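You operate a simulated robot arm through the tools that you are given. There is no shell and no other tool.

You are at the controls of a simulated robot arm. One attempt, no reset.

## Task
Load the small copper coil on the red reel and secure it.
Fine: brake on HOLD before you wind the hub to TIGHT; swing both reel arms over the coil.
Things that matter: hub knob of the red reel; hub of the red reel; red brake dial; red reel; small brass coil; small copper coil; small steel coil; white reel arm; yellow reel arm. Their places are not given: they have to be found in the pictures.

It is judged by the outcome, as a careful person would: the job done as asked, and still so three seconds after it is handed in. It fails if anything else is knocked over, pushed out of place, dropped, spilled or broken.

## Robot
A 7-joint arm with a fingered hand, fixed in place. Base frame: the origin is on the floor under the middle of its stand, x ahead of it, y to its left, z up; the work surface is at about z = 860. Readings come in mm, rad, newtons and seconds.
It reaches about 1228 mm from its shoulder. Its first joint turns from -2.007 to 2.007 rad. Payload 5 kg.
The TCP is the grasp point between the finger pads, 32 mm short of the fingertips. In the tool frame z runs along the fingers and y along their closing line. The gripper opens to 160 mm; its body begins 89 mm behind the TCP. The gripper is a hand of 4 fingers: y runs from the thumb to the fingers, the wrist lies at [0, 0, -267] in the tool frame, and closing takes about 1.5 s.
Orientation is told as [roll, pitch, yaw] about the base's x, y, z axes, in that order, counted from this pose: with the fingers straight down and closing along the base's y, the tool's x points along the base's -x, its y along +y and its z along -z.

## Interface
- The arm moves only by the tool apply_moves. Its arguments are lists of equal length, an entry for each row: "dr": the turn, a rotation vector about the tool's x, y, z in rad, a list of three; "travel": the shift along the tool's x, y, z in mm, a list of three. In form: {"dr": [[ax, ay, az], ...], "travel": [[tx, ty, tz], ...]}. A call has 1 to 20 rows; each row shifts and turns the commanded pose from where the row before left it, along the tool's axes as they then stand. "fingers" is the finger opening in mm, from 0 to 160, set as the call begins (left out, the last holds). Rows are played at 5 a second. More than 50 mm and 0.15 rad between two rows, or a gripper value outside its range, and nothing of the call is played. A pose out of reach is approached as far as the arm can. The call stops where the force on the tool passes 40 N (or 10 N more than at its start, if that is more) or the arm is blocked; 0.2 s more then pass. Each finger travels about 45 mm/s and halts on what it meets, pressing with about 23 N; the grip force reading is that of the motor and also rises with nothing between the fingers. The clock runs only during rows and for 0.2 s after the last one: add rows that do not move to give the fingers time. It gives the time, the measured TCP pose, the force on the tool (base axes), the opening and the grip force at its end, in the units of the frame above (readings bear some noise), with the torque about the TCP (base axes, N m) and any sound that the robot's microphone picked up.
- Cameras (640 x 400 px; columns grow to the right, rows downward): "scene" is fixed at [218.1, 649.5, 1523.1]; the picture's right is [-0.64, -0.77, 0.00], its down [-0.50, 0.42, -0.76] and it looks along [0.58, -0.49, -0.65] (base axes); focal length 339 px, centre (320, 200). "wrist" rides on the gripper at [80, -4, -114] in the tool frame; the picture's right is [0.05, 1.00, 0.00], its down [-0.82, 0.04, -0.58] and it looks along [-0.58, 0.03, 0.82] (tool axes); focal length 265 px, centre (320, 200).
- snapshot(camera): a new picture of that camera. It takes no simulated time.
- move_column(by): slides the trunk up (or, below 0, down) by that many mm; the arm rides with it, the base frame stays. It gives what a move gives, with no picture.
- move_fingers(finger1, finger2, finger3, thumb_bend): sets how far each is bent, from 0 (flat) to 1 (curled in); at 0.3 the hand is open as for a grip, at 0.7 the pads meet at the TCP. One left out holds its place. A second passes; each finger stops where it meets its share of the squeeze, and holds until it gets a number again. A gripper value or a shape takes the hand back. It gives what a move gives, with no picture; readings hold the bend of each and the force on the fingers (four entries, about 0 where the hand has none), thumb and palm.
- set_grasp(shape): the hand has 4 fingers and takes this shape, open, in about a second: jaw (thumb against the fingers, like two jaws); tri (thumb and two fingers); tip (a fingertip pinch); poke (one finger out to press); point (the index stretched); flat (the hand flat); cup (the hand cupped); fist (a fist). The gripper value then closes the fingers along that shape, each until it touches; the sizes above hold for jaw. It gives what a move gives, with no picture.
- locate(camera, pixels): there is no depth. For up to 12 entries [column, row, z] of the newest picture of that camera ("zoom" is the newest enlarged one), the place [x, y] in the base frame at which the ray of that pixel passes the height z, good to about 2 mm. It takes no simulated time.
- enlarge(camera, box): a new picture of the part [left, top, right, bottom] of that camera's present view, enlarged. It takes no simulated time.
- hand_in(): hands the job in; it is judged then, once.

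Open the gripper and draw the arm clear of the work before you hand the job in, unless the task says otherwise.

The tools are called after "Emit:" by a JSON object that holds its "fn" and its "kwargs". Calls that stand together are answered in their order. apply_moves: Moves the arm, as the interface text tells. Its arguments: {"type":"object","properties":{"dr":{"type":"array","items":{"type":"array","items":{"type":"number"}}},"travel":{"type":"array","items":{"type":"array","items":{"type":"number"}}},"fingers":{"type":"number"}},"required":["dr","travel"]} The other tools are called the same way: move_column (by) moves the trunk up or down; set_grasp (shape) gives the hand a shape; move_fingers (finger1, finger2, finger3, thumb_bend) moves the fingers one by one; snapshot (camera) takes a picture; locate (camera, pixels) gives the place at which the rays of pixels pass given heights; enlarge (camera, box) takes an enlarged picture of a part of a camera's view; hand_in () hands the job in.

At the start:

```text
time: 0.0
position: [681.5, 280.6, 1241.5]
ee_rot: [-0.001, 0.001, -0.002]
force: [0.0, 1.2, 0.2]
moment: [0.01, -0.01, -0.02]
opening: 159.5
finger_force: 0.1
shape: jaw
bend: [0.3, 0.3, 0.3, 0.3]
finger forces: [0.1, 0.0, 0.0, 0.0, 0.1, 0.1]
trunk travel left (down, up): [-725.0, 265.0]
```

scene: 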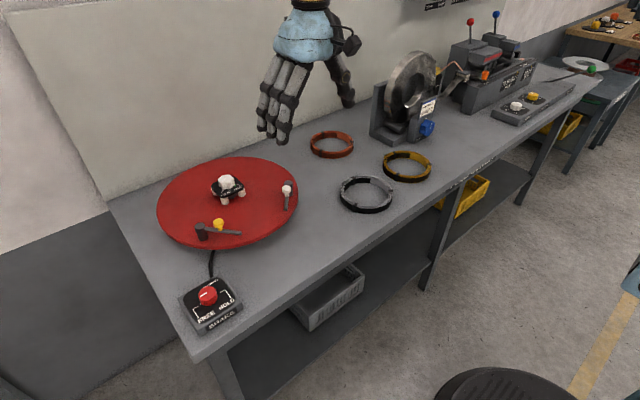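
wrist: 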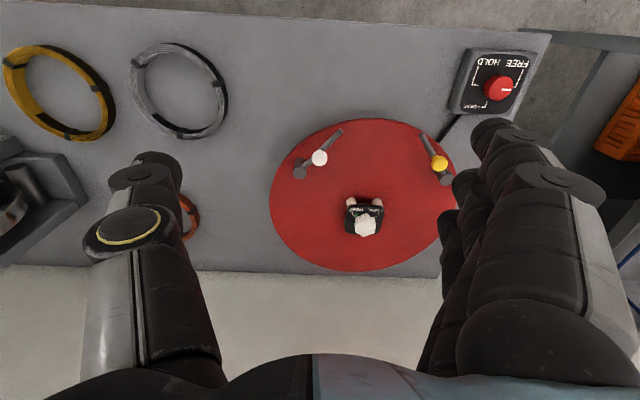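

I'll begin by looking closely at the red reel, around scene (228,200), and at the coils at (332,145), (407,165) and (367,193).

Emit:
{"fn": "enlarge", "kwargs": {"camera": "scene", "box": [140, 140, 320, 340]}}

Emit:
{"fn": "enlarge", "kwargs": {"camera": "scene", "box": [290, 110, 450, 220]}}

Emit:
{"fn": "enlarge", "kwargs": {"camera": "wrist", "box": [250, 30, 560, 290]}}

```text
2.00 times, centred on (230, 240) of scene
```

zoom: 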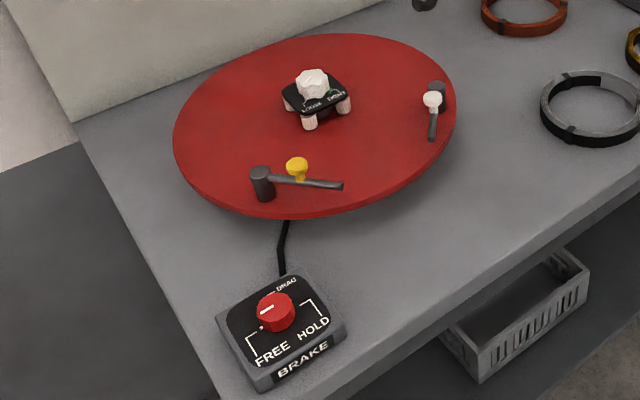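

```text
3.64 times, centred on (370, 165) of scene
```

zoom: 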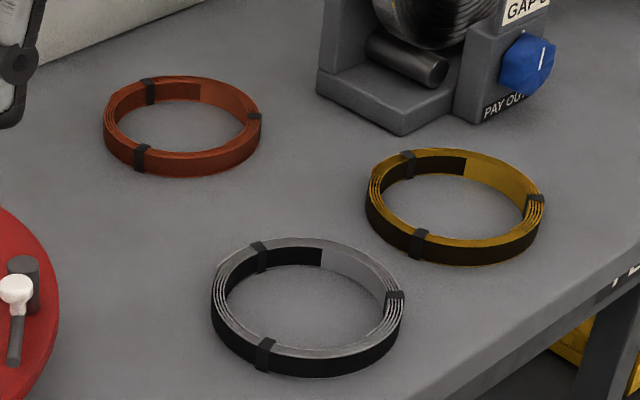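

```text
1.54 times, centred on (405, 160) of wrist
```

zoom: 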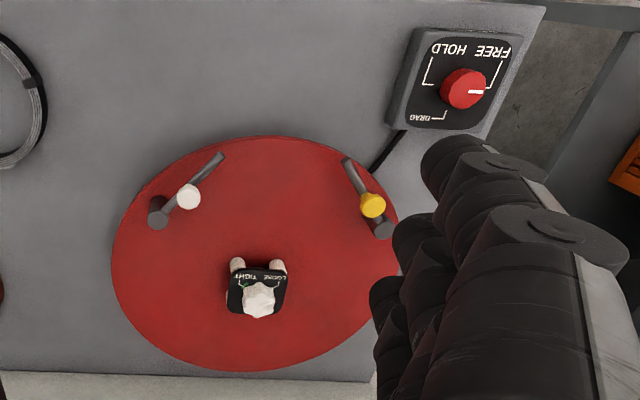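

The reel holds a hub with LOOSE/TIGHT knob, a white arm and a yellow arm. I'll triangulate heights using matching pixels from both cameras: hub knob scene (227,181)/wrist (366,226), white (287,189)/(320,158), yellow (218,223)/(440,163), dial (207,296)/(498,90).

Emit:
{"fn": "locate", "kwargs": {"camera": "scene", "pixels": [[227, 181, 900], [227, 181, 1000], [287, 189, 900], [287, 189, 1000], [218, 223, 900], [218, 223, 1000], [207, 296, 900], [207, 296, 1000], [332, 145, 870], [407, 165, 870], [367, 193, 870]]}}

Emit:
{"fn": "locate", "kwargs": {"camera": "wrist", "pixels": [[366, 226, 900], [366, 226, 1000], [320, 158, 900], [320, 158, 1000], [440, 163, 900], [440, 163, 1000], [498, 90, 900], [498, 90, 1000], [58, 92, 870], [178, 90, 870]]}}

```text
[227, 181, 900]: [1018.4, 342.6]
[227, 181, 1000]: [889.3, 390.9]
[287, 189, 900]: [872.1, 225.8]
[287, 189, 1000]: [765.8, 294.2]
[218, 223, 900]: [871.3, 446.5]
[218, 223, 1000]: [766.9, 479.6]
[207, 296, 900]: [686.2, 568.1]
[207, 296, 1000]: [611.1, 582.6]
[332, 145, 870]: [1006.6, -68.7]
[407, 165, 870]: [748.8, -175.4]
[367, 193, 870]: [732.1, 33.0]
```

```text
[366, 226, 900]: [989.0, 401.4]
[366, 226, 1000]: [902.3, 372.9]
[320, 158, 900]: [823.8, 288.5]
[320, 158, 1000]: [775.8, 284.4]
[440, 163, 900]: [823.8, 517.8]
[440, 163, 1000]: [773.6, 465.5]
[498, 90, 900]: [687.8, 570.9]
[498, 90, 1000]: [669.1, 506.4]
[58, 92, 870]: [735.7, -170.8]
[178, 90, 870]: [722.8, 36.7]
```

Triangulated: hub knob ≈ (921,380,977), white arm knob ≈ (781,285,986), yellow arm knob ≈ (783,474,983), brake dial ≈ (684,569,904), copper coil ≈ (1006,-69,870). I move the hand over so the reel is centred in the wrist camera for a better look.

Emit:
{"fn": "apply_moves", "kwargs": {"dr": [[0, 0, 0], [0, 0, 0], [0, 0, 0]], "travel": [[0, 35, 0], [0, 35, 0], [0, 30, 0]]}}

Emit:
{"fn": "enlarge", "kwargs": {"camera": "wrist", "box": [180, 40, 460, 300]}}

Emit:
{"fn": "snapshot", "kwargs": {"camera": "wrist"}}

```text
time: 0.8
position: [679.7, 382.3, 1241.2]
ee_rot: [0.0, 0.001, -0.001]
force: [0.0, -0.2, 0.2]
moment: [-0.02, -0.01, 0.01]
opening: 159.7
finger_force: 0.1
shape: jaw
bend: [0.3, 0.3, 0.3, 0.3]
finger forces: [0.0, 0.1, 0.0, 0.1, 0.0, 0.0]
trunk travel left (down, up): [-725.0, 265.0]
```

```text
1.54 times, centred on (320, 170) of wrist
```

zoom: 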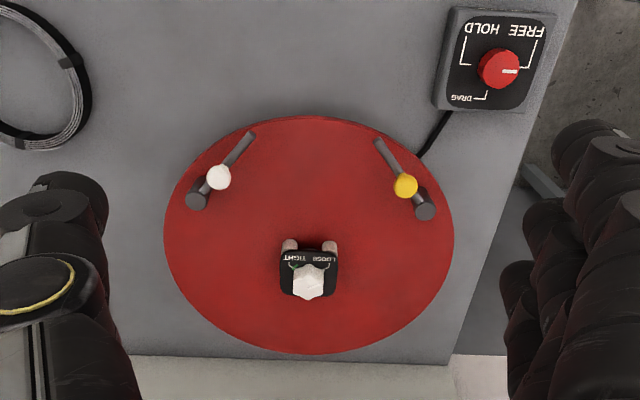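

```text
taken
```

wrist: 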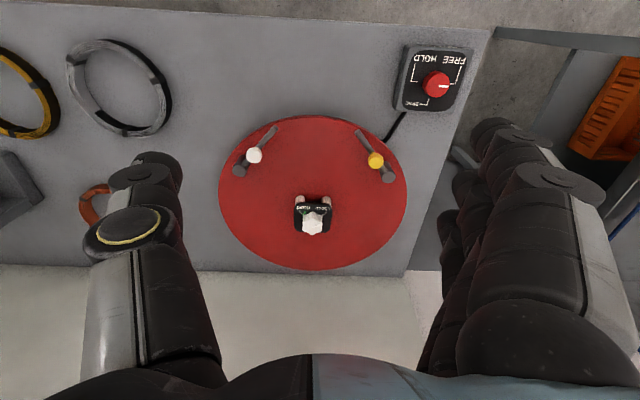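

The reel disc now spans wrist columns 219–407, rows 113–270. I'll locate rim points and arm ends at candidate heights in both cameras to fix the disc height and centre.

Emit:
{"fn": "locate", "kwargs": {"camera": "wrist", "pixels": [[219, 190, 920], [407, 190, 920], [313, 114, 920], [313, 269, 920], [219, 190, 960], [407, 190, 960], [313, 114, 960], [313, 269, 960], [239, 170, 960], [389, 177, 960], [272, 129, 960], [357, 132, 960]]}}

Emit:
{"fn": "enlarge", "kwargs": {"camera": "scene", "box": [150, 150, 310, 250]}}

```text
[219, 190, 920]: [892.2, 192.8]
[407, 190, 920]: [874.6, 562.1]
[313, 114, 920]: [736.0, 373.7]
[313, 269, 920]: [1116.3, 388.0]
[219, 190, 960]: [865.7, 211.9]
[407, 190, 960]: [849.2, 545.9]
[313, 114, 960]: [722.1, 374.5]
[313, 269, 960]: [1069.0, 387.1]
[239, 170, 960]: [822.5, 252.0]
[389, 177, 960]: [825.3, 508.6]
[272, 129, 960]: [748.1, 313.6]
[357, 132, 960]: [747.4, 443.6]
```

```text
4.00 times, centred on (230, 200) of scene
```

zoom: 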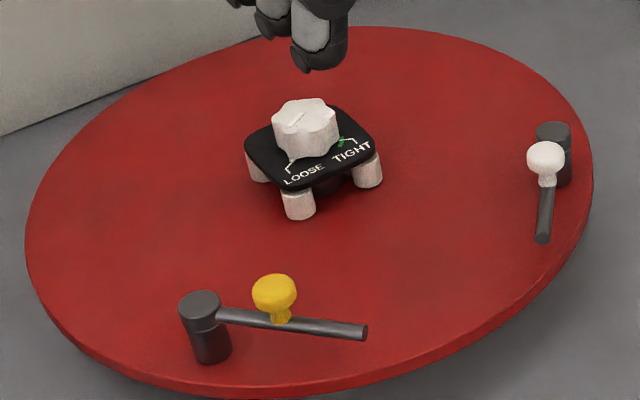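

Now I'll locate the disc edge points in the scene zoom (left (27,230), right (593,180), near rim (330,380)-ish) and arm parts to compare with the wrist values.

Emit:
{"fn": "locate", "kwargs": {"camera": "zoom", "pixels": [[27, 225, 920], [593, 185, 920], [27, 225, 940], [593, 185, 940], [212, 358, 920], [212, 358, 940], [553, 180, 920], [553, 180, 940], [304, 112, 980], [200, 305, 980], [553, 133, 980], [365, 331, 970]]}}

Emit:
{"fn": "locate", "kwargs": {"camera": "scene", "pixels": [[240, 156, 920], [240, 156, 940], [217, 245, 920], [217, 245, 940]]}}

```text
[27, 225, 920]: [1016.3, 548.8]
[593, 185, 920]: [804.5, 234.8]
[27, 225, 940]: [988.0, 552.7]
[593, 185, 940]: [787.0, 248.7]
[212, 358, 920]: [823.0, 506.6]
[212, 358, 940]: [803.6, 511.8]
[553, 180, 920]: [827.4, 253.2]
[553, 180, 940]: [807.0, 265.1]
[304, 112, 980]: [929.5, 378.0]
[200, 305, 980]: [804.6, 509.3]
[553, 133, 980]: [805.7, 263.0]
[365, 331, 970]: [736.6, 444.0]
```

```text
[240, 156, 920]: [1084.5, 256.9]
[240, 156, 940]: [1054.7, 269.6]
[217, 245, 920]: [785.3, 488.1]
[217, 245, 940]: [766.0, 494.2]
```

The disc top works out near z≈936 with centre ≈ (914,382), arm posts at ≈ (815,505) and (815,258). Next I move in for a close view of the brake box to read the dial pointer and heights.

Emit:
{"fn": "apply_moves", "kwargs": {"dr": [[0, 0, 0], [0, 0, 0], [0, 0, 0], [0, 0, 0], [0, 0, 0], [0, 0, 0]], "travel": [[21, 32, 25], [21, 32, 25], [21, 32, 25], [21, 32, 25], [21, 32, 25], [21, 32, 25]]}}

Emit:
{"fn": "snapshot", "kwargs": {"camera": "wrist"}}

Emit:
{"fn": "enlarge", "kwargs": {"camera": "wrist", "box": [240, 150, 400, 250]}}

```text
time: 2.2
position: [556.0, 573.6, 1091.3]
ee_rot: [-0.002, 0.0, -0.002]
force: [-0.2, -0.3, 0.0]
moment: [-0.03, -0.03, 0.05]
opening: 159.9
finger_force: 0.0
shape: jaw
bend: [0.3, 0.3, 0.3, 0.3]
finger forces: [0.1, 0.0, 0.0, 0.0, 0.0, 0.0]
trunk travel left (down, up): [-725.0, 265.0]
```

```text
taken
```

wrist: 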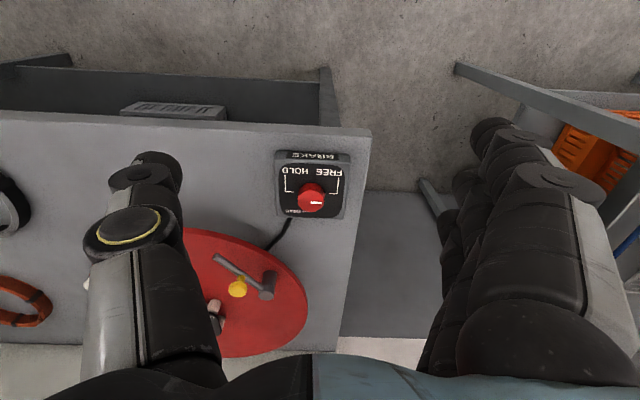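

```text
4.00 times, centred on (320, 200) of wrist
```

zoom: 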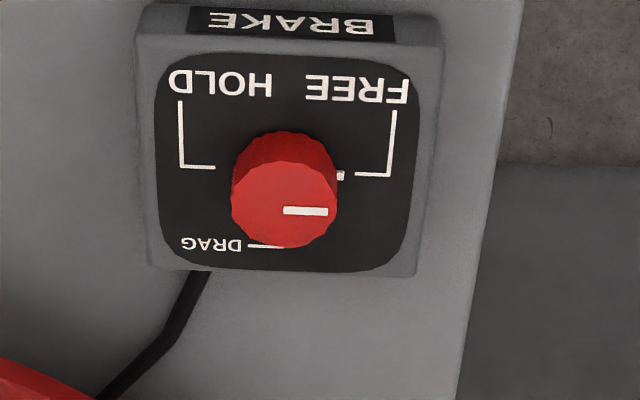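

The dial pointer is at FREE (zoom (305,211), pointing +y), HOLD tick is on the opposite side (-y) at zoom (198,167), with DRAG in between on the far side, so it needs roughly a 180° clockwise turn seen from above. I'll fix the dial axis and heights by zooming the scene camera too.

Emit:
{"fn": "enlarge", "kwargs": {"camera": "scene", "box": [170, 260, 250, 340]}}

Emit:
{"fn": "locate", "kwargs": {"camera": "wrist", "pixels": [[311, 201, 880], [311, 201, 890], [311, 201, 900], [311, 201, 910], [311, 201, 920], [276, 214, 860], [344, 217, 860], [310, 192, 885], [275, 163, 885], [349, 163, 885]]}}

```text
5.00 times, centred on (210, 300) of scene
```

zoom: 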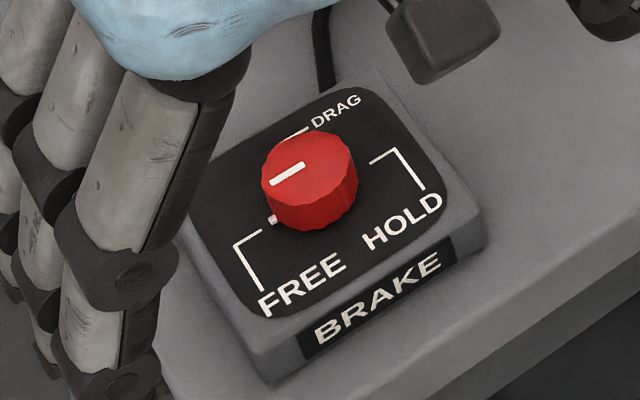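

```text
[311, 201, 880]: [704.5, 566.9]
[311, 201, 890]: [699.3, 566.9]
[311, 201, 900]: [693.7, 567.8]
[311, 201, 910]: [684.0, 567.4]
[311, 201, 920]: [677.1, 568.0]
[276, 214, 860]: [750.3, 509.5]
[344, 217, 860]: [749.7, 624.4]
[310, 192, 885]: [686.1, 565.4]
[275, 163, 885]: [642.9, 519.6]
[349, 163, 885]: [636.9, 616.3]
```

Emit:
{"fn": "locate", "kwargs": {"camera": "zoom", "pixels": [[305, 165, 900], [305, 165, 905], [305, 165, 910], [305, 165, 915], [305, 165, 920], [282, 227, 880], [282, 227, 890], [373, 160, 885], [262, 232, 885], [283, 175, 910], [357, 158, 910], [268, 185, 910]]}}

Emit:
{"fn": "enlarge", "kwargs": {"camera": "wrist", "box": [240, 150, 400, 250]}}

```text
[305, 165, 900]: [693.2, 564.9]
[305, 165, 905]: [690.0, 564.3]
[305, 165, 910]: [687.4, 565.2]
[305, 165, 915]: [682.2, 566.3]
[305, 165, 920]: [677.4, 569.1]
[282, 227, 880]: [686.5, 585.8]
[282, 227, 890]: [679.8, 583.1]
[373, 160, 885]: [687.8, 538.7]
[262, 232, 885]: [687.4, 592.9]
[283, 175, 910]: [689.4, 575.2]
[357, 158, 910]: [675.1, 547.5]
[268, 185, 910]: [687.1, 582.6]
```

```text
4.00 times, centred on (320, 200) of wrist
```

zoom: 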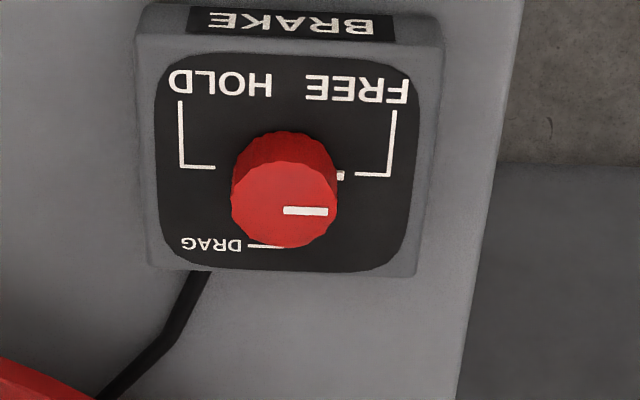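

Both views put the dial axis at about (687,566), top ≈ 908, box top ≈ 886, diameter ≈ 36 mm. I move over it at z≈1000 with fingers partly closed, then turn the hand counter-clockwise 90° to leave room for the 180° turn.

Emit:
{"fn": "apply_moves", "kwargs": {"dr": [[0, 0, 0], [0, 0, 0], [0, 0, 0], [0, 0, 0], [0, 0, -0.15], [0, 0, -0.15], [0, 0, -0.15], [0, 0, -0.15], [0, 0, -0.15], [0, 0, -0.15], [0, 0, -0.15], [0, 0, -0.15], [0, 0, -0.15], [0, 0, -0.15]], "travel": [[-32.75, -1.9, 22.75], [-32.75, -1.9, 22.75], [-32.75, -1.9, 22.75], [-32.75, -1.9, 22.75], [0, 0, 0], [0, 0, 0], [0, 0, 0], [0, 0, 0], [0, 0, 0], [0, 0, 0], [0, 0, 0], [0, 0, 0], [0, 0, 0], [0, 0, 0]], "fingers": 90}}

Emit:
{"fn": "snapshot", "kwargs": {"camera": "wrist"}}

Emit:
{"fn": "snapshot", "kwargs": {"camera": "scene"}}

```text
time: 5.2
position: [686.3, 565.4, 1001.1]
ee_rot: [-0.001, -0.001, 1.497]
force: [-0.2, -0.1, 0.4]
moment: [0.0, 0.02, -0.02]
opening: 90.5
finger_force: 0.0
shape: jaw
bend: [0.71, 0.71, 0.71, 0.7]
finger forces: [0.0, 0.1, 0.1, 0.0, 0.1, 0.0]
trunk travel left (down, up): [-725.0, 265.0]
```

```text
taken
```

wrist: 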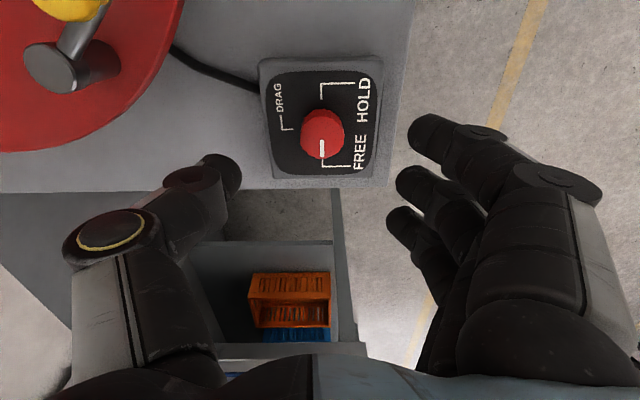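

```text
taken
```

scene: 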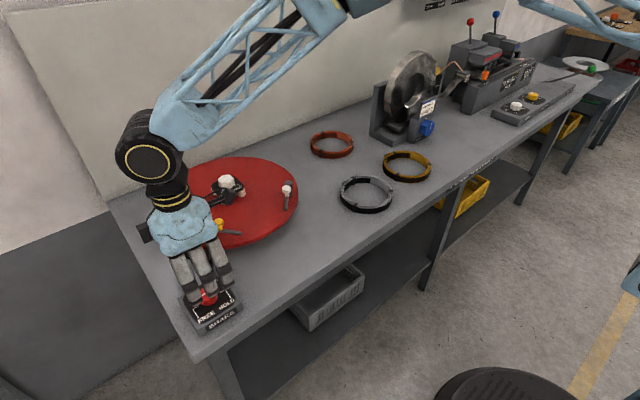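

The hand rotated fine (yaw 1.497), and the dial appears at wrist (322,135) near the tool axis. I zoom to check centring before descending.

Emit:
{"fn": "enlarge", "kwargs": {"camera": "wrist", "box": [240, 80, 400, 180]}}

Emit:
{"fn": "locate", "kwargs": {"camera": "wrist", "pixels": [[322, 127, 908], [322, 135, 908], [320, 200, 1001]]}}

```text
4.00 times, centred on (320, 130) of wrist
```

zoom: 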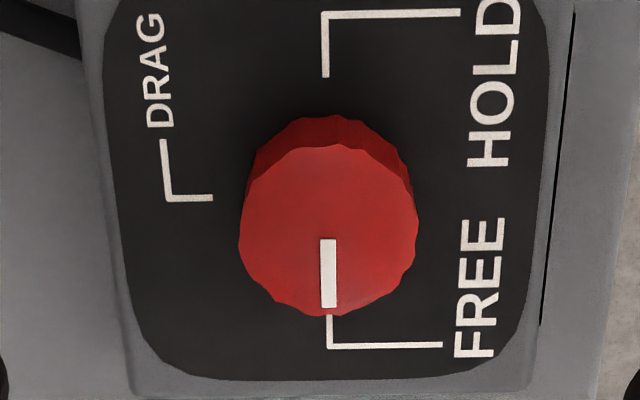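

```text
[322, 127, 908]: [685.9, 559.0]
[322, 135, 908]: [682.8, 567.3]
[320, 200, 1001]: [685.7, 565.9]
```

Dial top centre at zoom (328,230) → about (684,568). I shift 2–3 mm onto it and descend to z≈930 first.

Emit:
{"fn": "apply_moves", "kwargs": {"dr": [[0, 0, 0], [0, 0, 0], [0, 0, 0], [0, 0, 0]], "travel": [[-2.3, 2.2, 0], [0, 0, 30], [0, 0, 25], [0, 0, 16]]}}

Emit:
{"fn": "snapshot", "kwargs": {"camera": "wrist"}}

Emit:
{"fn": "enlarge", "kwargs": {"camera": "scene", "box": [140, 220, 270, 350]}}

```text
time: 6.2
position: [685.8, 568.5, 930.0]
ee_rot: [0.0, 0.001, 1.498]
force: [-0.4, 1.0, -0.7]
moment: [0.0, 0.0, 0.02]
opening: 90.6
finger_force: 0.1
shape: jaw
bend: [0.71, 0.71, 0.71, 0.7]
finger forces: [0.1, 0.0, 0.0, 0.0, 0.0, 0.1]
trunk travel left (down, up): [-725.0, 265.0]
```

```text
taken
```

wrist: 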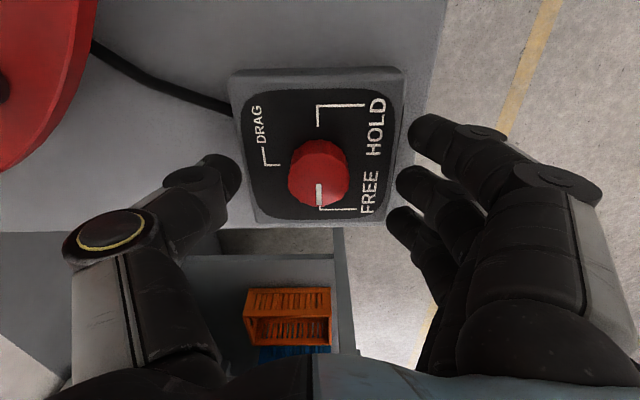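

```text
3.08 times, centred on (205, 285) of scene
```

zoom: 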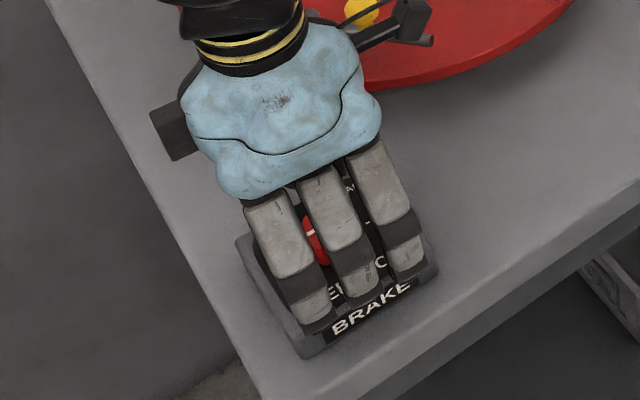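

The dial is centred between thumb (225,175) and middle finger (415,185). I lower 5 mm more and close the fingers on the dial.

Emit:
{"fn": "apply_moves", "kwargs": {"dr": [[0, 0, 0], [0, 0, 0], [0, 0, 0], [0, 0, 0], [0, 0, 0], [0, 0, 0], [0, 0, 0]], "travel": [[0, 0, 5], [0, 0, 0], [0, 0, 0], [0, 0, 0], [0, 0, 0], [0, 0, 0], [0, 0, 0]], "fingers": 25}}

Emit:
{"fn": "snapshot", "kwargs": {"camera": "wrist"}}

Emit:
{"fn": "enlarge", "kwargs": {"camera": "scene", "box": [140, 220, 270, 350]}}

```text
time: 7.8
position: [686.2, 567.5, 924.7]
ee_rot: [-0.002, 0.0, 1.495]
force: [8.4, 1.0, -1.8]
moment: [0.04, -0.04, 0.02]
opening: 14.0
finger_force: 23.2
shape: jaw
bend: [0.68, 0.72, 0.68, 0.7]
finger forces: [0.0, 10.4, 0.1, 0.1, 18.1, 0.0]
trunk travel left (down, up): [-725.0, 265.0]
```

```text
taken
```

wrist: 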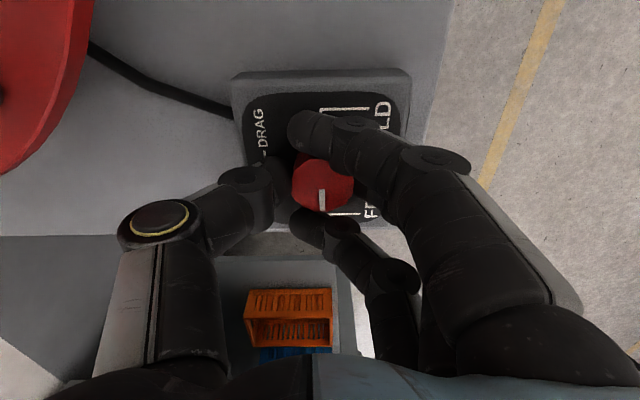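

```text
3.08 times, centred on (205, 285) of scene
```

zoom: 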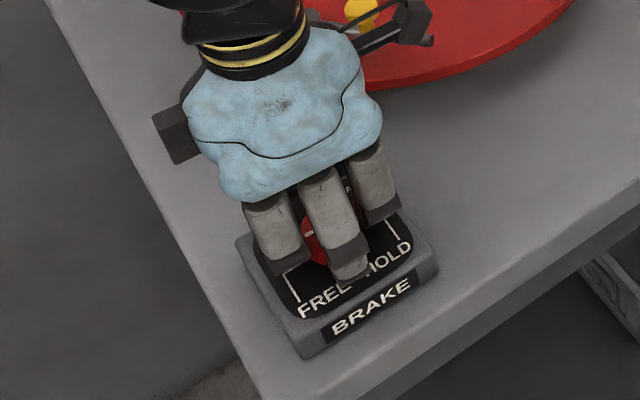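

The middle finger (10 N) and thumb (18 N) hold the dial, with the outer fingers caging it. I rotate clockwise (tool +z) by about 1.5 rad and check.

Emit:
{"fn": "apply_moves", "kwargs": {"dr": [[0, 0, 0.1], [0, 0, 0.14], [0, 0, 0.14], [0, 0, 0.14], [0, 0, 0.14], [0, 0, 0.14], [0, 0, 0.14], [0, 0, 0.14], [0, 0, 0.14], [0, 0, 0.14], [0, 0, 0.14]], "travel": [[0, 0, 0], [0, 0, 0], [0, 0, 0], [0, 0, 0], [0, 0, 0], [0, 0, 0], [0, 0, 0], [0, 0, 0], [0, 0, 0], [0, 0, 0], [0, 0, 0]]}}

Emit:
{"fn": "snapshot", "kwargs": {"camera": "wrist"}}

Emit:
{"fn": "enlarge", "kwargs": {"camera": "scene", "box": [140, 220, 270, 350]}}

```text
time: 10.2
position: [685.0, 566.3, 924.3]
ee_rot: [-0.001, 0.002, -0.002]
force: [8.7, -10.7, 0.5]
moment: [-0.1, -0.18, -0.02]
opening: 14.2
finger_force: 22.8
shape: jaw
bend: [0.68, 0.73, 0.68, 0.7]
finger forces: [0.0, 9.8, 0.0, 0.1, 19.9, 0.0]
trunk travel left (down, up): [-725.0, 265.0]
```

```text
taken
```

wrist: 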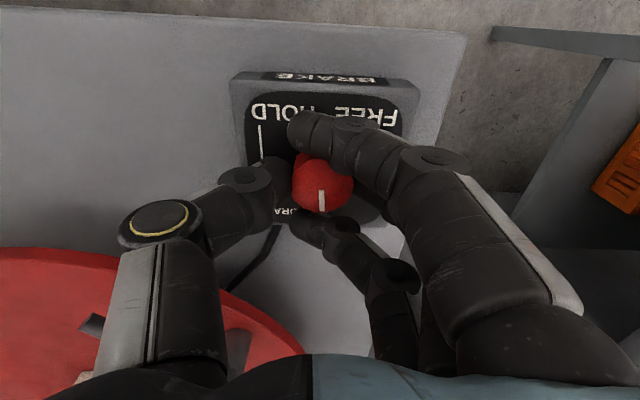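

```text
3.08 times, centred on (205, 285) of scene
```

zoom: 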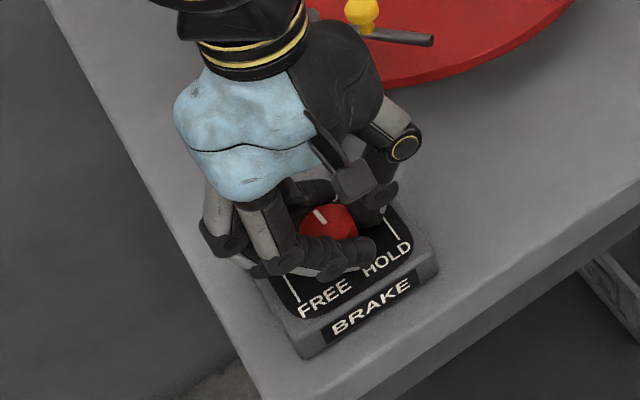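

The dial follows the hand, and the pointer is now at DRAG (+x). I continue another ~1.64 rad clockwise to reach HOLD.

Emit:
{"fn": "apply_moves", "kwargs": {"dr": [[0, 0, 0.137], [0, 0, 0.137], [0, 0, 0.137], [0, 0, 0.137], [0, 0, 0.137], [0, 0, 0.137], [0, 0, 0.137], [0, 0, 0.137], [0, 0, 0.137], [0, 0, 0.137], [0, 0, 0.137], [0, 0, 0.137]], "travel": [[0, 0, 0], [0, 0, 0], [0, 0, 0], [0, 0, 0], [0, 0, 0], [0, 0, 0], [0, 0, 0], [0, 0, 0], [0, 0, 0], [0, 0, 0], [0, 0, 0], [0, 0, 0]]}}

Emit:
{"fn": "snapshot", "kwargs": {"camera": "wrist"}}

Emit:
{"fn": "enlarge", "kwargs": {"camera": "scene", "box": [140, 220, 270, 350]}}

```text
time: 12.8
position: [682.9, 567.3, 924.4]
ee_rot: [-0.001, 0.0, -1.645]
force: [-7.0, -8.3, -3.0]
moment: [-0.18, -0.02, -0.05]
opening: 13.9
finger_force: 22.6
shape: jaw
bend: [0.68, 0.72, 0.68, 0.7]
finger forces: [0.0, 11.0, 0.0, 0.1, 16.5, 0.0]
trunk travel left (down, up): [-725.0, 265.0]
```

```text
taken
```

wrist: 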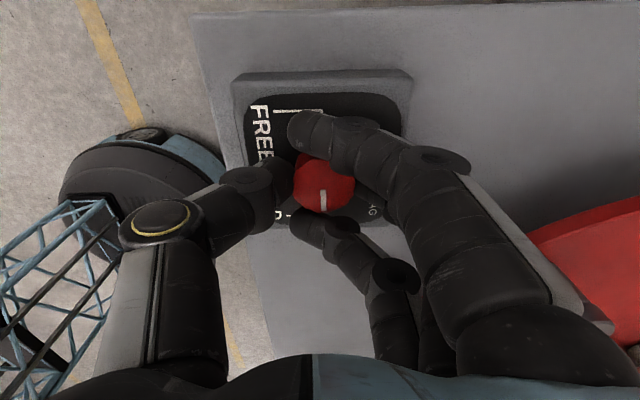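

```text
3.08 times, centred on (205, 285) of scene
```

zoom: 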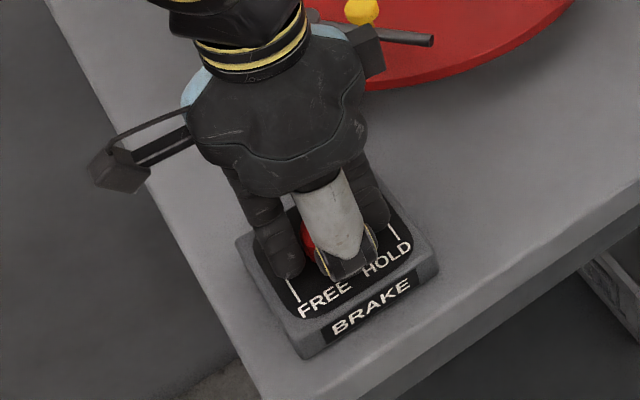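

The pointer now points away from FREE toward HOLD. I open the fingers and raise to check the pointer.

Emit:
{"fn": "apply_moves", "kwargs": {"dr": [[0, 0, 0], [0, 0, 0], [0, 0, 0], [0, 0, 0], [0, 0, 0], [0, 0, 0], [0, 0, 0], [0, 0, 0], [0, 0, 0]], "travel": [[0, 0, 0], [0, 0, 0], [0, 0, 0], [0, 0, 0], [0, 0, 0], [0, 0, 0], [0, 0, -25], [0, 0, -35], [0, 0, -35]], "fingers": 100}}

Emit:
{"fn": "snapshot", "kwargs": {"camera": "wrist"}}

Emit:
{"fn": "enlarge", "kwargs": {"camera": "wrist", "box": [240, 80, 400, 180]}}

```text
time: 14.8
position: [684.1, 565.6, 1020.9]
ee_rot: [0.001, 0.001, -1.647]
force: [-0.5, -0.7, 0.1]
moment: [0.01, 0.03, -0.01]
opening: 100.1
finger_force: 0.1
shape: jaw
bend: [0.7, 0.71, 0.7, 0.68]
finger forces: [0.1, 0.1, 0.0, 0.0, 0.0, 0.0]
trunk travel left (down, up): [-725.0, 265.0]
```

```text
taken
```

wrist: 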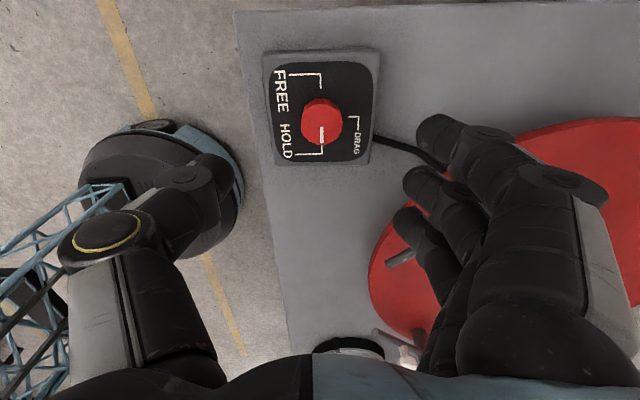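

```text
4.00 times, centred on (320, 130) of wrist
```

zoom: 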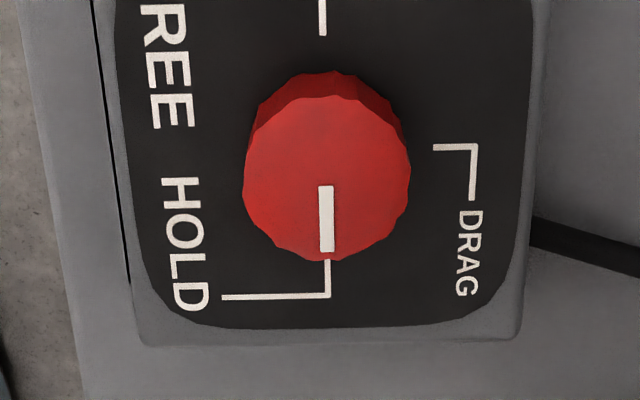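

The pointer is aligned with HOLD (zoom (326,220) pointing at the HOLD tick). Next I lift, unwind the wrist to yaw 0, and travel to view the copper coil near (1006,-69).

Emit:
{"fn": "apply_moves", "kwargs": {"dr": [[0, 0, -0.1497], [0, 0, -0.1497], [0, 0, -0.1497], [0, 0, -0.1497], [0, 0, -0.1497], [0, 0, -0.1497], [0, 0, -0.1497], [0, 0, -0.1497], [0, 0, -0.1497], [0, 0, -0.1497], [0, 0, -0.1497]], "travel": [[0, 0, -18], [0, 0, -18], [0, 0, -18], [0, 0, -18], [0, 0, -18], [0, 0, -18], [0, 0, -18], [0, 0, -18], [0, 0, -18], [0, 0, -18], [0, 0, 0]], "fingers": 160}}

Emit:
{"fn": "apply_moves", "kwargs": {"dr": [[0, 0, 0], [0, 0, 0], [0, 0, 0], [0, 0, 0], [0, 0, 0], [0, 0, 0], [0, 0, 0], [0, 0, 0], [0, 0, 0], [0, 0, 0], [0, 0, 0], [0, 0, 0], [0, 0, 0]], "travel": [[-6.8, -48.5, 0], [-6.8, -48.5, 0], [-6.8, -48.5, 0], [-6.8, -48.5, 0], [-6.8, -48.5, 0], [-6.8, -48.5, 0], [-6.8, -48.5, 0], [-6.8, -48.5, 0], [-6.8, -48.5, 0], [-6.8, -48.5, 0], [-6.8, -48.5, 0], [-6.8, -48.5, 0], [-6.8, -48.5, 0]]}}

Emit:
{"fn": "snapshot", "kwargs": {"camera": "wrist"}}

Emit:
{"fn": "enlarge", "kwargs": {"camera": "wrist", "box": [240, 150, 400, 250]}}

Emit:
{"fn": "snapshot", "kwargs": {"camera": "scene"}}

```text
time: 17.2
position: [684.8, 567.1, 1200.3]
ee_rot: [0.001, -0.001, 0.004]
force: [0.1, -0.4, 0.1]
moment: [0.03, 0.01, 0.0]
opening: 159.7
finger_force: 0.0
shape: jaw
bend: [0.3, 0.3, 0.3, 0.3]
finger forces: [0.0, 0.1, 0.1, 0.0, 0.0, 0.1]
trunk travel left (down, up): [-725.0, 265.0]
```

```text
time: 20.0
position: [773.0, -66.7, 1199.2]
ee_rot: [0.002, -0.001, 0.001]
force: [-0.7, 0.7, 0.2]
moment: [0.03, 0.04, -0.01]
opening: 159.7
finger_force: 0.0
shape: jaw
bend: [0.3, 0.3, 0.3, 0.3]
finger forces: [0.1, 0.0, 0.0, 0.0, 0.0, 0.0]
trunk travel left (down, up): [-725.0, 265.0]
```

```text
taken
```

wrist: 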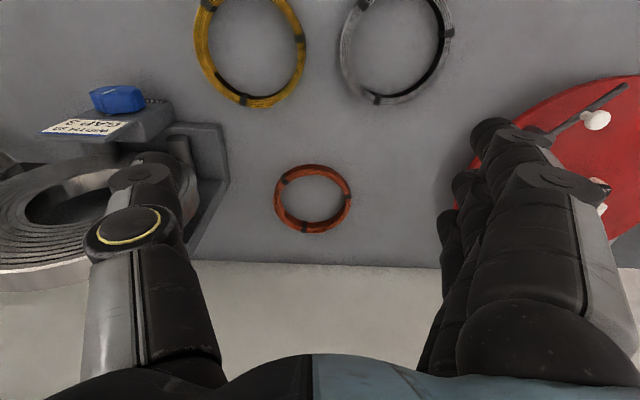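

```text
4.00 times, centred on (320, 200) of wrist
```

zoom: 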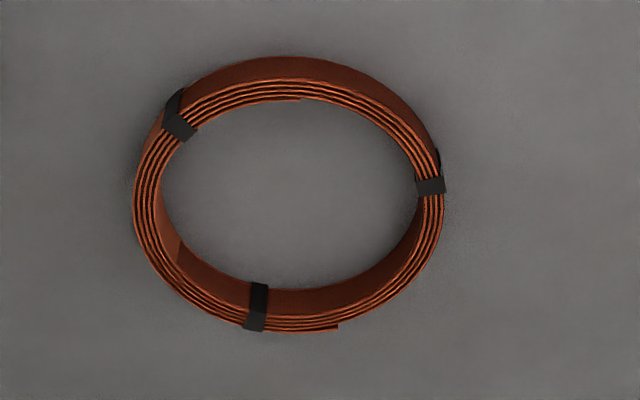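

```text
taken
```

scene: 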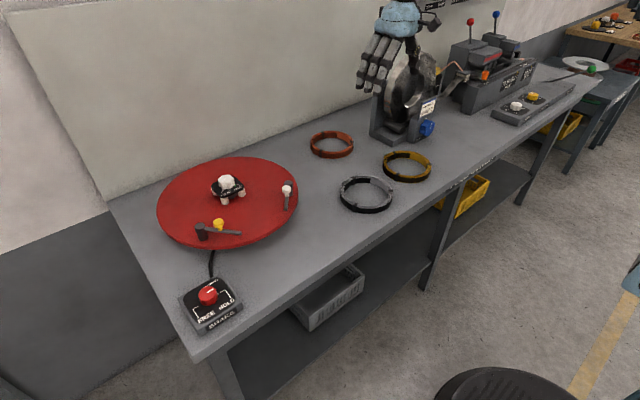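

The copper coil is well visible at wrist zoom, spanning columns 133–445, rows 57–333, with wall of ~5 windings. I'll locate its edges for candidate top heights, plus the wall/table back edge.

Emit:
{"fn": "locate", "kwargs": {"camera": "zoom", "pixels": [[135, 215, 885], [445, 205, 885], [290, 80, 885], [290, 333, 885], [290, 57, 860], [160, 215, 885], [418, 205, 885], [290, 103, 885], [290, 308, 885], [290, 288, 860], [270, 307, 885], [430, 186, 885]]}}

Emit:
{"fn": "locate", "kwargs": {"camera": "wrist", "pixels": [[300, 262, 860], [225, 180, 860], [205, 128, 860], [190, 260, 860], [438, 200, 936], [595, 120, 985], [562, 125, 965], [623, 88, 965]]}}

Emit:
{"fn": "enlarge", "kwargs": {"camera": "scene", "box": [300, 120, 364, 170]}}

```text
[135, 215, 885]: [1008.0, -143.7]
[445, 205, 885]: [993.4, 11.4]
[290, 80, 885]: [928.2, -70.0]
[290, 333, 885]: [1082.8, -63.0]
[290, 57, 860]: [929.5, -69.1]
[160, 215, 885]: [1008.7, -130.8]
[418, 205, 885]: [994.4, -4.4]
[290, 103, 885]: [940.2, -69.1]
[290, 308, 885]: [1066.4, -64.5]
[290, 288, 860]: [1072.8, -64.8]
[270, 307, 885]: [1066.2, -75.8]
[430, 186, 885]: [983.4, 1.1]
```

```text
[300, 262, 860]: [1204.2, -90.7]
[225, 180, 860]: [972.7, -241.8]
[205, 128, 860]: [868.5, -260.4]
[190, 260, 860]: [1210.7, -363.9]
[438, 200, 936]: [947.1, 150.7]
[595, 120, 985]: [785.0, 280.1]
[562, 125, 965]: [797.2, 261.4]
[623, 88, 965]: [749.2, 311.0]
```

```text
8.00 times, centred on (332, 145) of scene
```

zoom: 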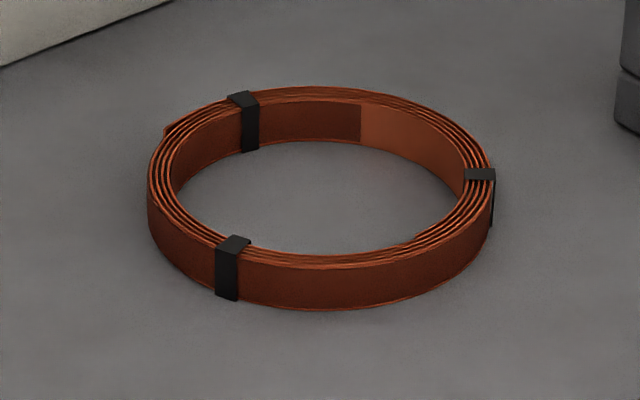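

The coil is centred near (1005,-67), OD ≈155, ID ≈126, 25 mm tall, with clips at roughly −8°, 108° and 225°. I plan a diametral outside grip at about 18°/198°, clear of the clips and the machine; first a zoom on that machine to check clearance.

Emit:
{"fn": "enlarge", "kwargs": {"camera": "scene", "box": [290, 0, 470, 180]}}

Emit:
{"fn": "locate", "kwargs": {"camera": "wrist", "pixels": [[228, 183, 860], [228, 183, 900], [200, 230, 950], [100, 255, 1000], [192, 180, 1000]]}}

```text
2.22 times, centred on (380, 90) of scene
```

zoom: 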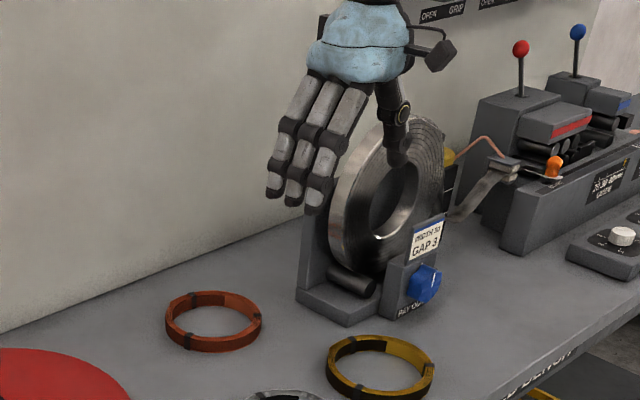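

```text
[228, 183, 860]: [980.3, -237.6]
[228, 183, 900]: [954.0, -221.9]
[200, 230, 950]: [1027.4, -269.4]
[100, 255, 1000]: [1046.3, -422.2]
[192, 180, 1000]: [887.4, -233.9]
```

The machine's base starts at y≈−238 with the spool standing behind it, well clear of a hand at y>−160. I move over the coil, rotate the hand to yaw ≈ −1.25 and descend to z≈960.

Emit:
{"fn": "apply_moves", "kwargs": {"dr": [[0, 0, 0], [0, 0, 0], [0, 0, 0], [0, 0, 0], [0, 0, 0], [0, 0, 0.1387], [0, 0, 0.1387], [0, 0, 0.1387], [0, 0, 0.1387], [0, 0, 0.1387], [0, 0, 0.1387], [0, 0, 0.1387], [0, 0, 0.1387], [0, 0, 0.1387]], "travel": [[-46.5, 0, 0], [-46.5, 0, 0], [-46.5, 0, 0], [-46.5, 0, 0], [-46.5, 0, 0], [0, 0, 26], [0, 0, 26], [0, 0, 26], [0, 0, 26], [0, 0, 26], [0, 0, 26], [0, 0, 26], [0, 0, 26], [0, 0, 26]], "fingers": 160}}

Emit:
{"fn": "snapshot", "kwargs": {"camera": "wrist"}}

Emit:
{"fn": "enlarge", "kwargs": {"camera": "scene", "box": [260, 30, 420, 190]}}

```text
time: 23.0
position: [1008.2, -62.8, 965.8]
ee_rot: [0.0, 0.002, -1.25]
force: [0.3, -0.3, 0.3]
moment: [0.01, 0.04, -0.05]
opening: 159.7
finger_force: 0.0
shape: jaw
bend: [0.3, 0.3, 0.3, 0.3]
finger forces: [0.1, 0.0, 0.1, 0.1, 0.0, 0.0]
trunk travel left (down, up): [-725.0, 265.0]
```

```text
taken
```

wrist: 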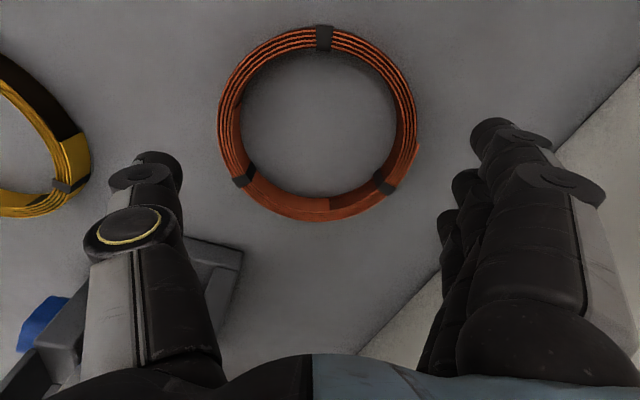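

```text
2.50 times, centred on (340, 110) of scene
```

zoom: 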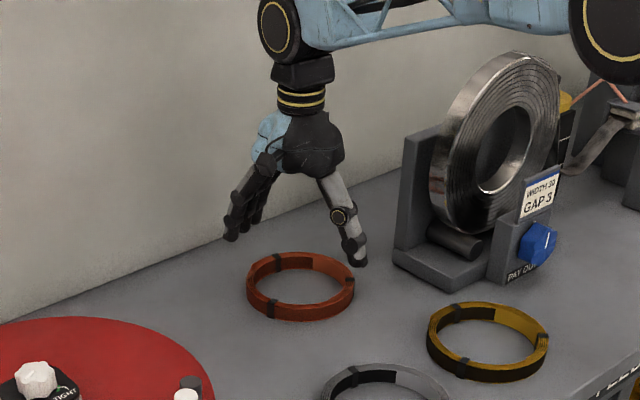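

The hand straddles the coil direction nicely, with thumb tip near wrist (155,165) and fingers (495,130). I re-locate the coil's edges at its top height 885 from this closer view.

Emit:
{"fn": "locate", "kwargs": {"camera": "wrist", "pixels": [[219, 120, 885], [417, 120, 885], [322, 29, 885], [318, 208, 885], [318, 222, 860], [241, 118, 885], [396, 118, 885], [320, 50, 885], [318, 195, 885], [320, 200, 966]]}}

Emit:
{"fn": "enlarge", "kwargs": {"camera": "wrist", "box": [200, 0, 440, 240]}}

```text
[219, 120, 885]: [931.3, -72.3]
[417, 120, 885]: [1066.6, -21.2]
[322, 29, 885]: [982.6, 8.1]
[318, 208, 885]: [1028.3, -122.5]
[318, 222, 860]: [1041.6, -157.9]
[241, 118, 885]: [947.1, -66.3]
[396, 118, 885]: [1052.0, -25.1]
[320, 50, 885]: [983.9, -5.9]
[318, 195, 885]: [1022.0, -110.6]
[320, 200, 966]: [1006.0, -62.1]
```

```text
1.67 times, centred on (320, 120) of wrist
```

zoom: 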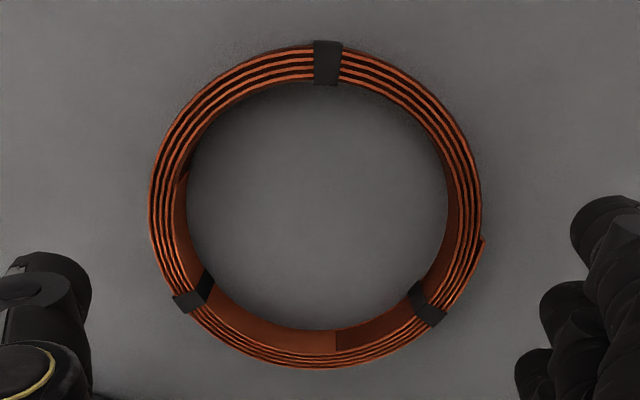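

I'll refine with the zoomed edges: left (148,215), right (481,215), top (322,43), bottom (305,369), all at top height 885.

Emit:
{"fn": "locate", "kwargs": {"camera": "zoom", "pixels": [[148, 215, 885], [481, 215, 885], [322, 43, 885], [305, 369, 885], [148, 200, 885], [481, 200, 885], [186, 215, 885], [446, 215, 885], [322, 84, 885], [316, 350, 885], [326, 62, 885], [428, 305, 885]]}}

```text
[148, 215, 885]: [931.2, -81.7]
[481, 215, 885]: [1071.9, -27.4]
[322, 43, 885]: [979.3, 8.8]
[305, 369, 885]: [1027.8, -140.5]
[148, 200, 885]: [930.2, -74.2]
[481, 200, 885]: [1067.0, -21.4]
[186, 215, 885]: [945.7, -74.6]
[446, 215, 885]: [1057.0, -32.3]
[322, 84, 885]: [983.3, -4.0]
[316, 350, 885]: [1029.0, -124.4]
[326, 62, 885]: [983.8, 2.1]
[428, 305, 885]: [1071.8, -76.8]
```

Coil centre ≈ (1003,-66), about 3 mm toward the thumb side relative to the TCP. I shift (tool −2, −3) and descend to z≈925 to check fingertip clearance around the rim.

Emit:
{"fn": "apply_moves", "kwargs": {"dr": [[0, 0, 0], [0, 0, 0], [0, 0, 0]], "travel": [[-2, -3, 0], [0, 0, 20], [0, 0, 20]]}}

Emit:
{"fn": "snapshot", "kwargs": {"camera": "wrist"}}

Emit:
{"fn": "enlarge", "kwargs": {"camera": "scene", "box": [280, 70, 380, 170]}}

```text
time: 23.8
position: [1004.0, -65.4, 926.6]
ee_rot: [0.0, 0.001, -1.247]
force: [0.2, -0.4, 0.1]
moment: [-0.01, 0.0, 0.02]
opening: 159.6
finger_force: 0.1
shape: jaw
bend: [0.3, 0.3, 0.3, 0.3]
finger forces: [0.0, 0.1, 0.0, 0.1, 0.0, 0.0]
trunk travel left (down, up): [-725.0, 265.0]
```

```text
taken
```

wrist: 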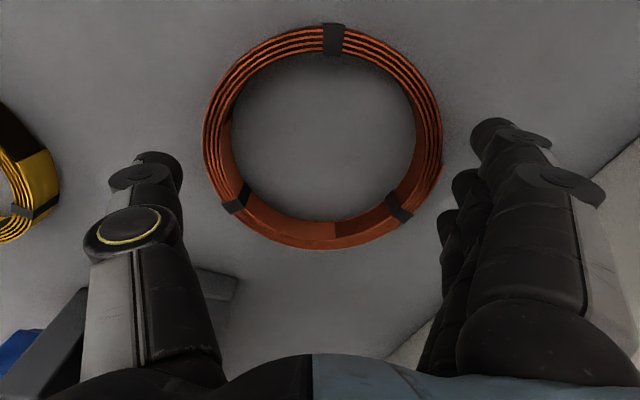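

```text
4.00 times, centred on (330, 120) of scene
```

zoom: 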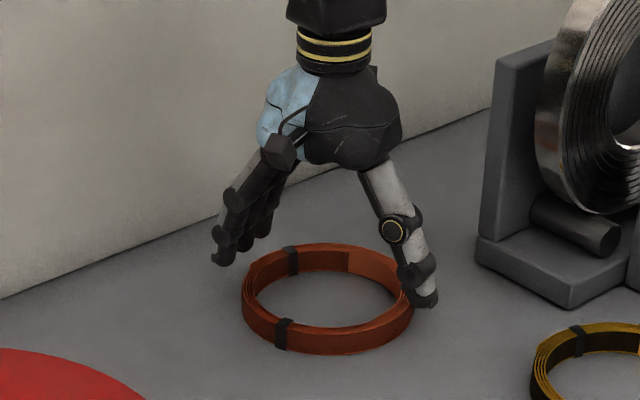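

Fingertip inner edges come out at about ±85 mm versus the coil's ±78 mm, so clearance is good on both sides. I descend to z≈897, with fingertips just above the table.

Emit:
{"fn": "apply_moves", "kwargs": {"dr": [[0, 0, 0], [0, 0, 0], [0, 0, 0]], "travel": [[0, 0, 12], [0, 0, 10], [0, 0, 7]]}}

Emit:
{"fn": "snapshot", "kwargs": {"camera": "wrist"}}

Emit:
{"fn": "enlarge", "kwargs": {"camera": "scene", "box": [280, 70, 380, 170]}}

```text
time: 24.6
position: [998.0, -64.9, 898.5]
ee_rot: [0.001, 0.001, -1.25]
force: [2.2, 0.8, 0.5]
moment: [0.0, -0.11, 0.01]
opening: 159.9
finger_force: 0.0
shape: jaw
bend: [0.3, 0.27, 0.29, 0.3]
finger forces: [0.0, 2.0, 0.5, 0.0, 0.0, 0.0]
out of reach, approached as far as the arm can: row 2, 3
trunk travel left (down, up): [-725.0, 265.0]
```

```text
taken
```

wrist: 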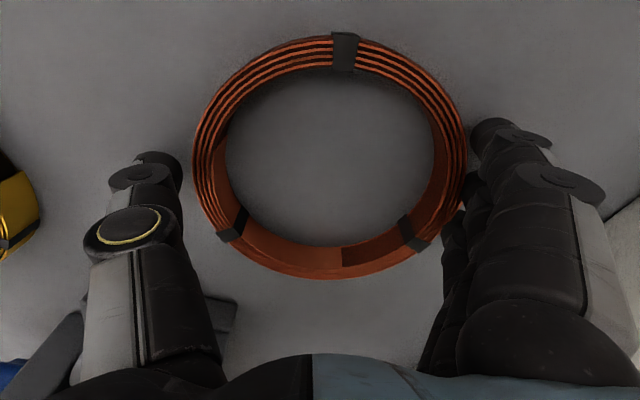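

```text
4.00 times, centred on (330, 120) of scene
```

zoom: 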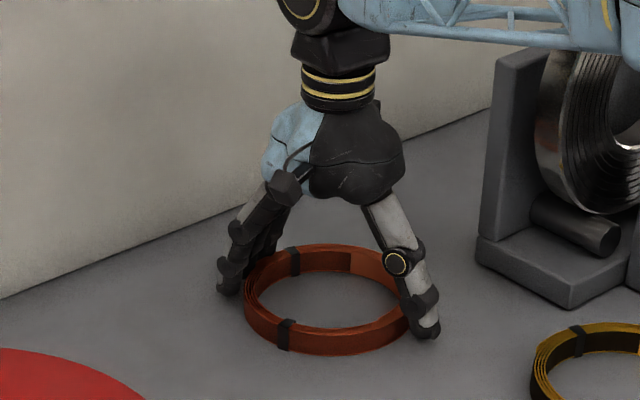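

The last rows were out of reach (x stopped at 998), and the middle finger touches lightly with 2 N. I lift straight back up and look at the full arm to see whether lowering the trunk gives reach safely.

Emit:
{"fn": "apply_moves", "kwargs": {"dr": [[0, 0, 0], [0, 0, 0], [0, 0, 0], [0, 0, 0]], "travel": [[0, 0, -10], [0, 0, -15], [0, 0, -25], [0, 0, -25]]}}

Emit:
{"fn": "snapshot", "kwargs": {"camera": "scene"}}

```text
time: 25.6
position: [1009.3, -66.1, 972.8]
ee_rot: [-0.003, 0.002, -1.248]
force: [0.2, -1.0, 0.6]
moment: [0.0, -0.01, -0.03]
opening: 160.0
finger_force: 0.0
shape: jaw
bend: [0.3, 0.3, 0.3, 0.3]
finger forces: [0.0, 0.0, 0.0, 0.0, 0.0, 0.0]
out of reach, approached as far as the arm can: row 2, 3, 4
trunk travel left (down, up): [-725.0, 265.0]
```

```text
taken
```

scene: 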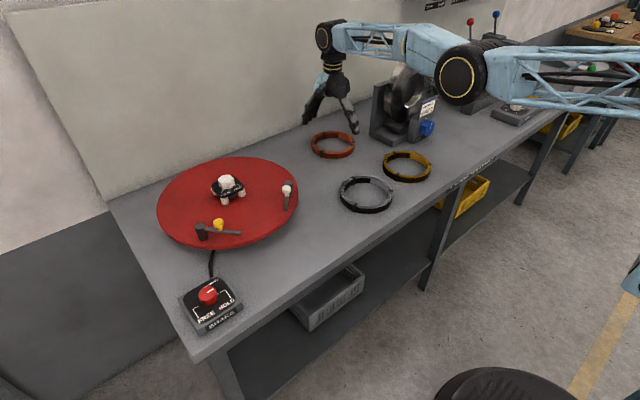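

The arm is stretched out nearly straight, elbow at scene (460,75). I locate the elbow and wrist in space at a few heights to judge clearance from the spool if the trunk is lowered.

Emit:
{"fn": "locate", "kwargs": {"camera": "scene", "pixels": [[460, 75, 1150], [460, 75, 1200], [460, 75, 1250], [460, 75, 1300], [460, 75, 1350], [325, 35, 1240], [325, 35, 1300], [410, 55, 1100], [410, 55, 1060], [435, 60, 1060]]}}

Emit:
{"fn": "enlarge", "kwargs": {"camera": "scene", "box": [280, 0, 520, 150]}}

```text
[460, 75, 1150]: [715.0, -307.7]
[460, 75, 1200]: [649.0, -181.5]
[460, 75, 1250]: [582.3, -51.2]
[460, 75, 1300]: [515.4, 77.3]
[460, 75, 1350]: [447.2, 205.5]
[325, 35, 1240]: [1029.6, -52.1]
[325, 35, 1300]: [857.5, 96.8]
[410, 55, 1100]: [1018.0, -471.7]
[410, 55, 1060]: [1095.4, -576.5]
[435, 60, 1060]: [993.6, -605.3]
```

```text
2.67 times, centred on (400, 75) of scene
```

zoom: 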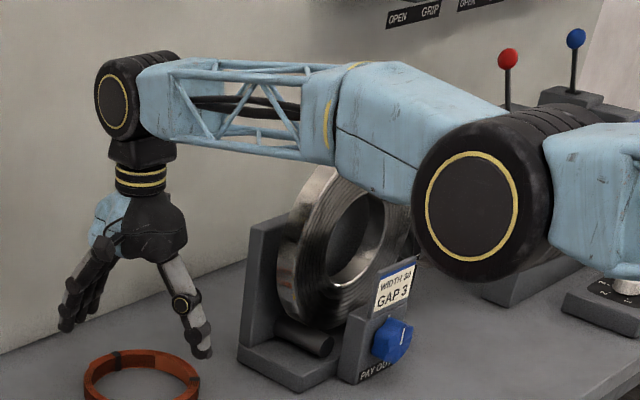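

The wrist sits at about (1029,−52,1240) with the arm nearly straight; the spool is over 180 mm to the side, so lowering the trunk is safe. I first raise and pull back ~60 mm to bend the elbow again.

Emit:
{"fn": "apply_moves", "kwargs": {"dr": [[0, 0, 0], [0, 0, 0], [0, 0, 0], [0, 0, 0], [0, 0, 0]], "travel": [[3.8, -11.4, -36], [3.8, -11.4, -36], [3.8, -11.4, -36], [3.8, -11.4, -36], [3.8, -11.4, -36]]}}

Emit:
{"fn": "snapshot", "kwargs": {"camera": "scene"}}

```text
time: 26.8
position: [1016.3, -70.1, 1149.2]
ee_rot: [-0.003, 0.002, -1.249]
force: [0.4, 0.3, 0.2]
moment: [-0.01, 0.0, 0.0]
opening: 160.0
finger_force: 0.0
shape: jaw
bend: [0.3, 0.3, 0.3, 0.3]
finger forces: [0.0, 0.0, 0.0, 0.0, 0.0, 0.0]
out of reach, approached as far as the arm can: row 1, 2, 3, 4, 5
trunk travel left (down, up): [-725.0, 265.0]
```

```text
taken
```

scene: 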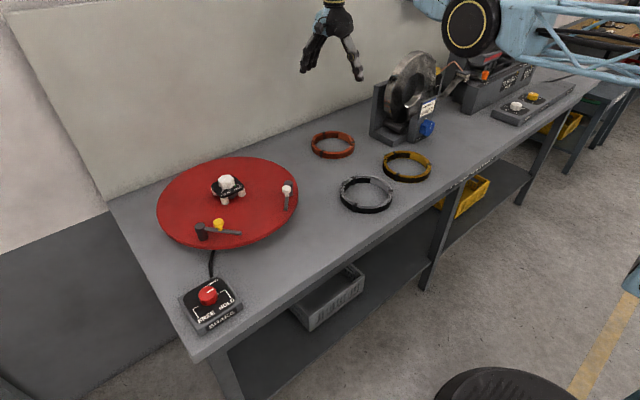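

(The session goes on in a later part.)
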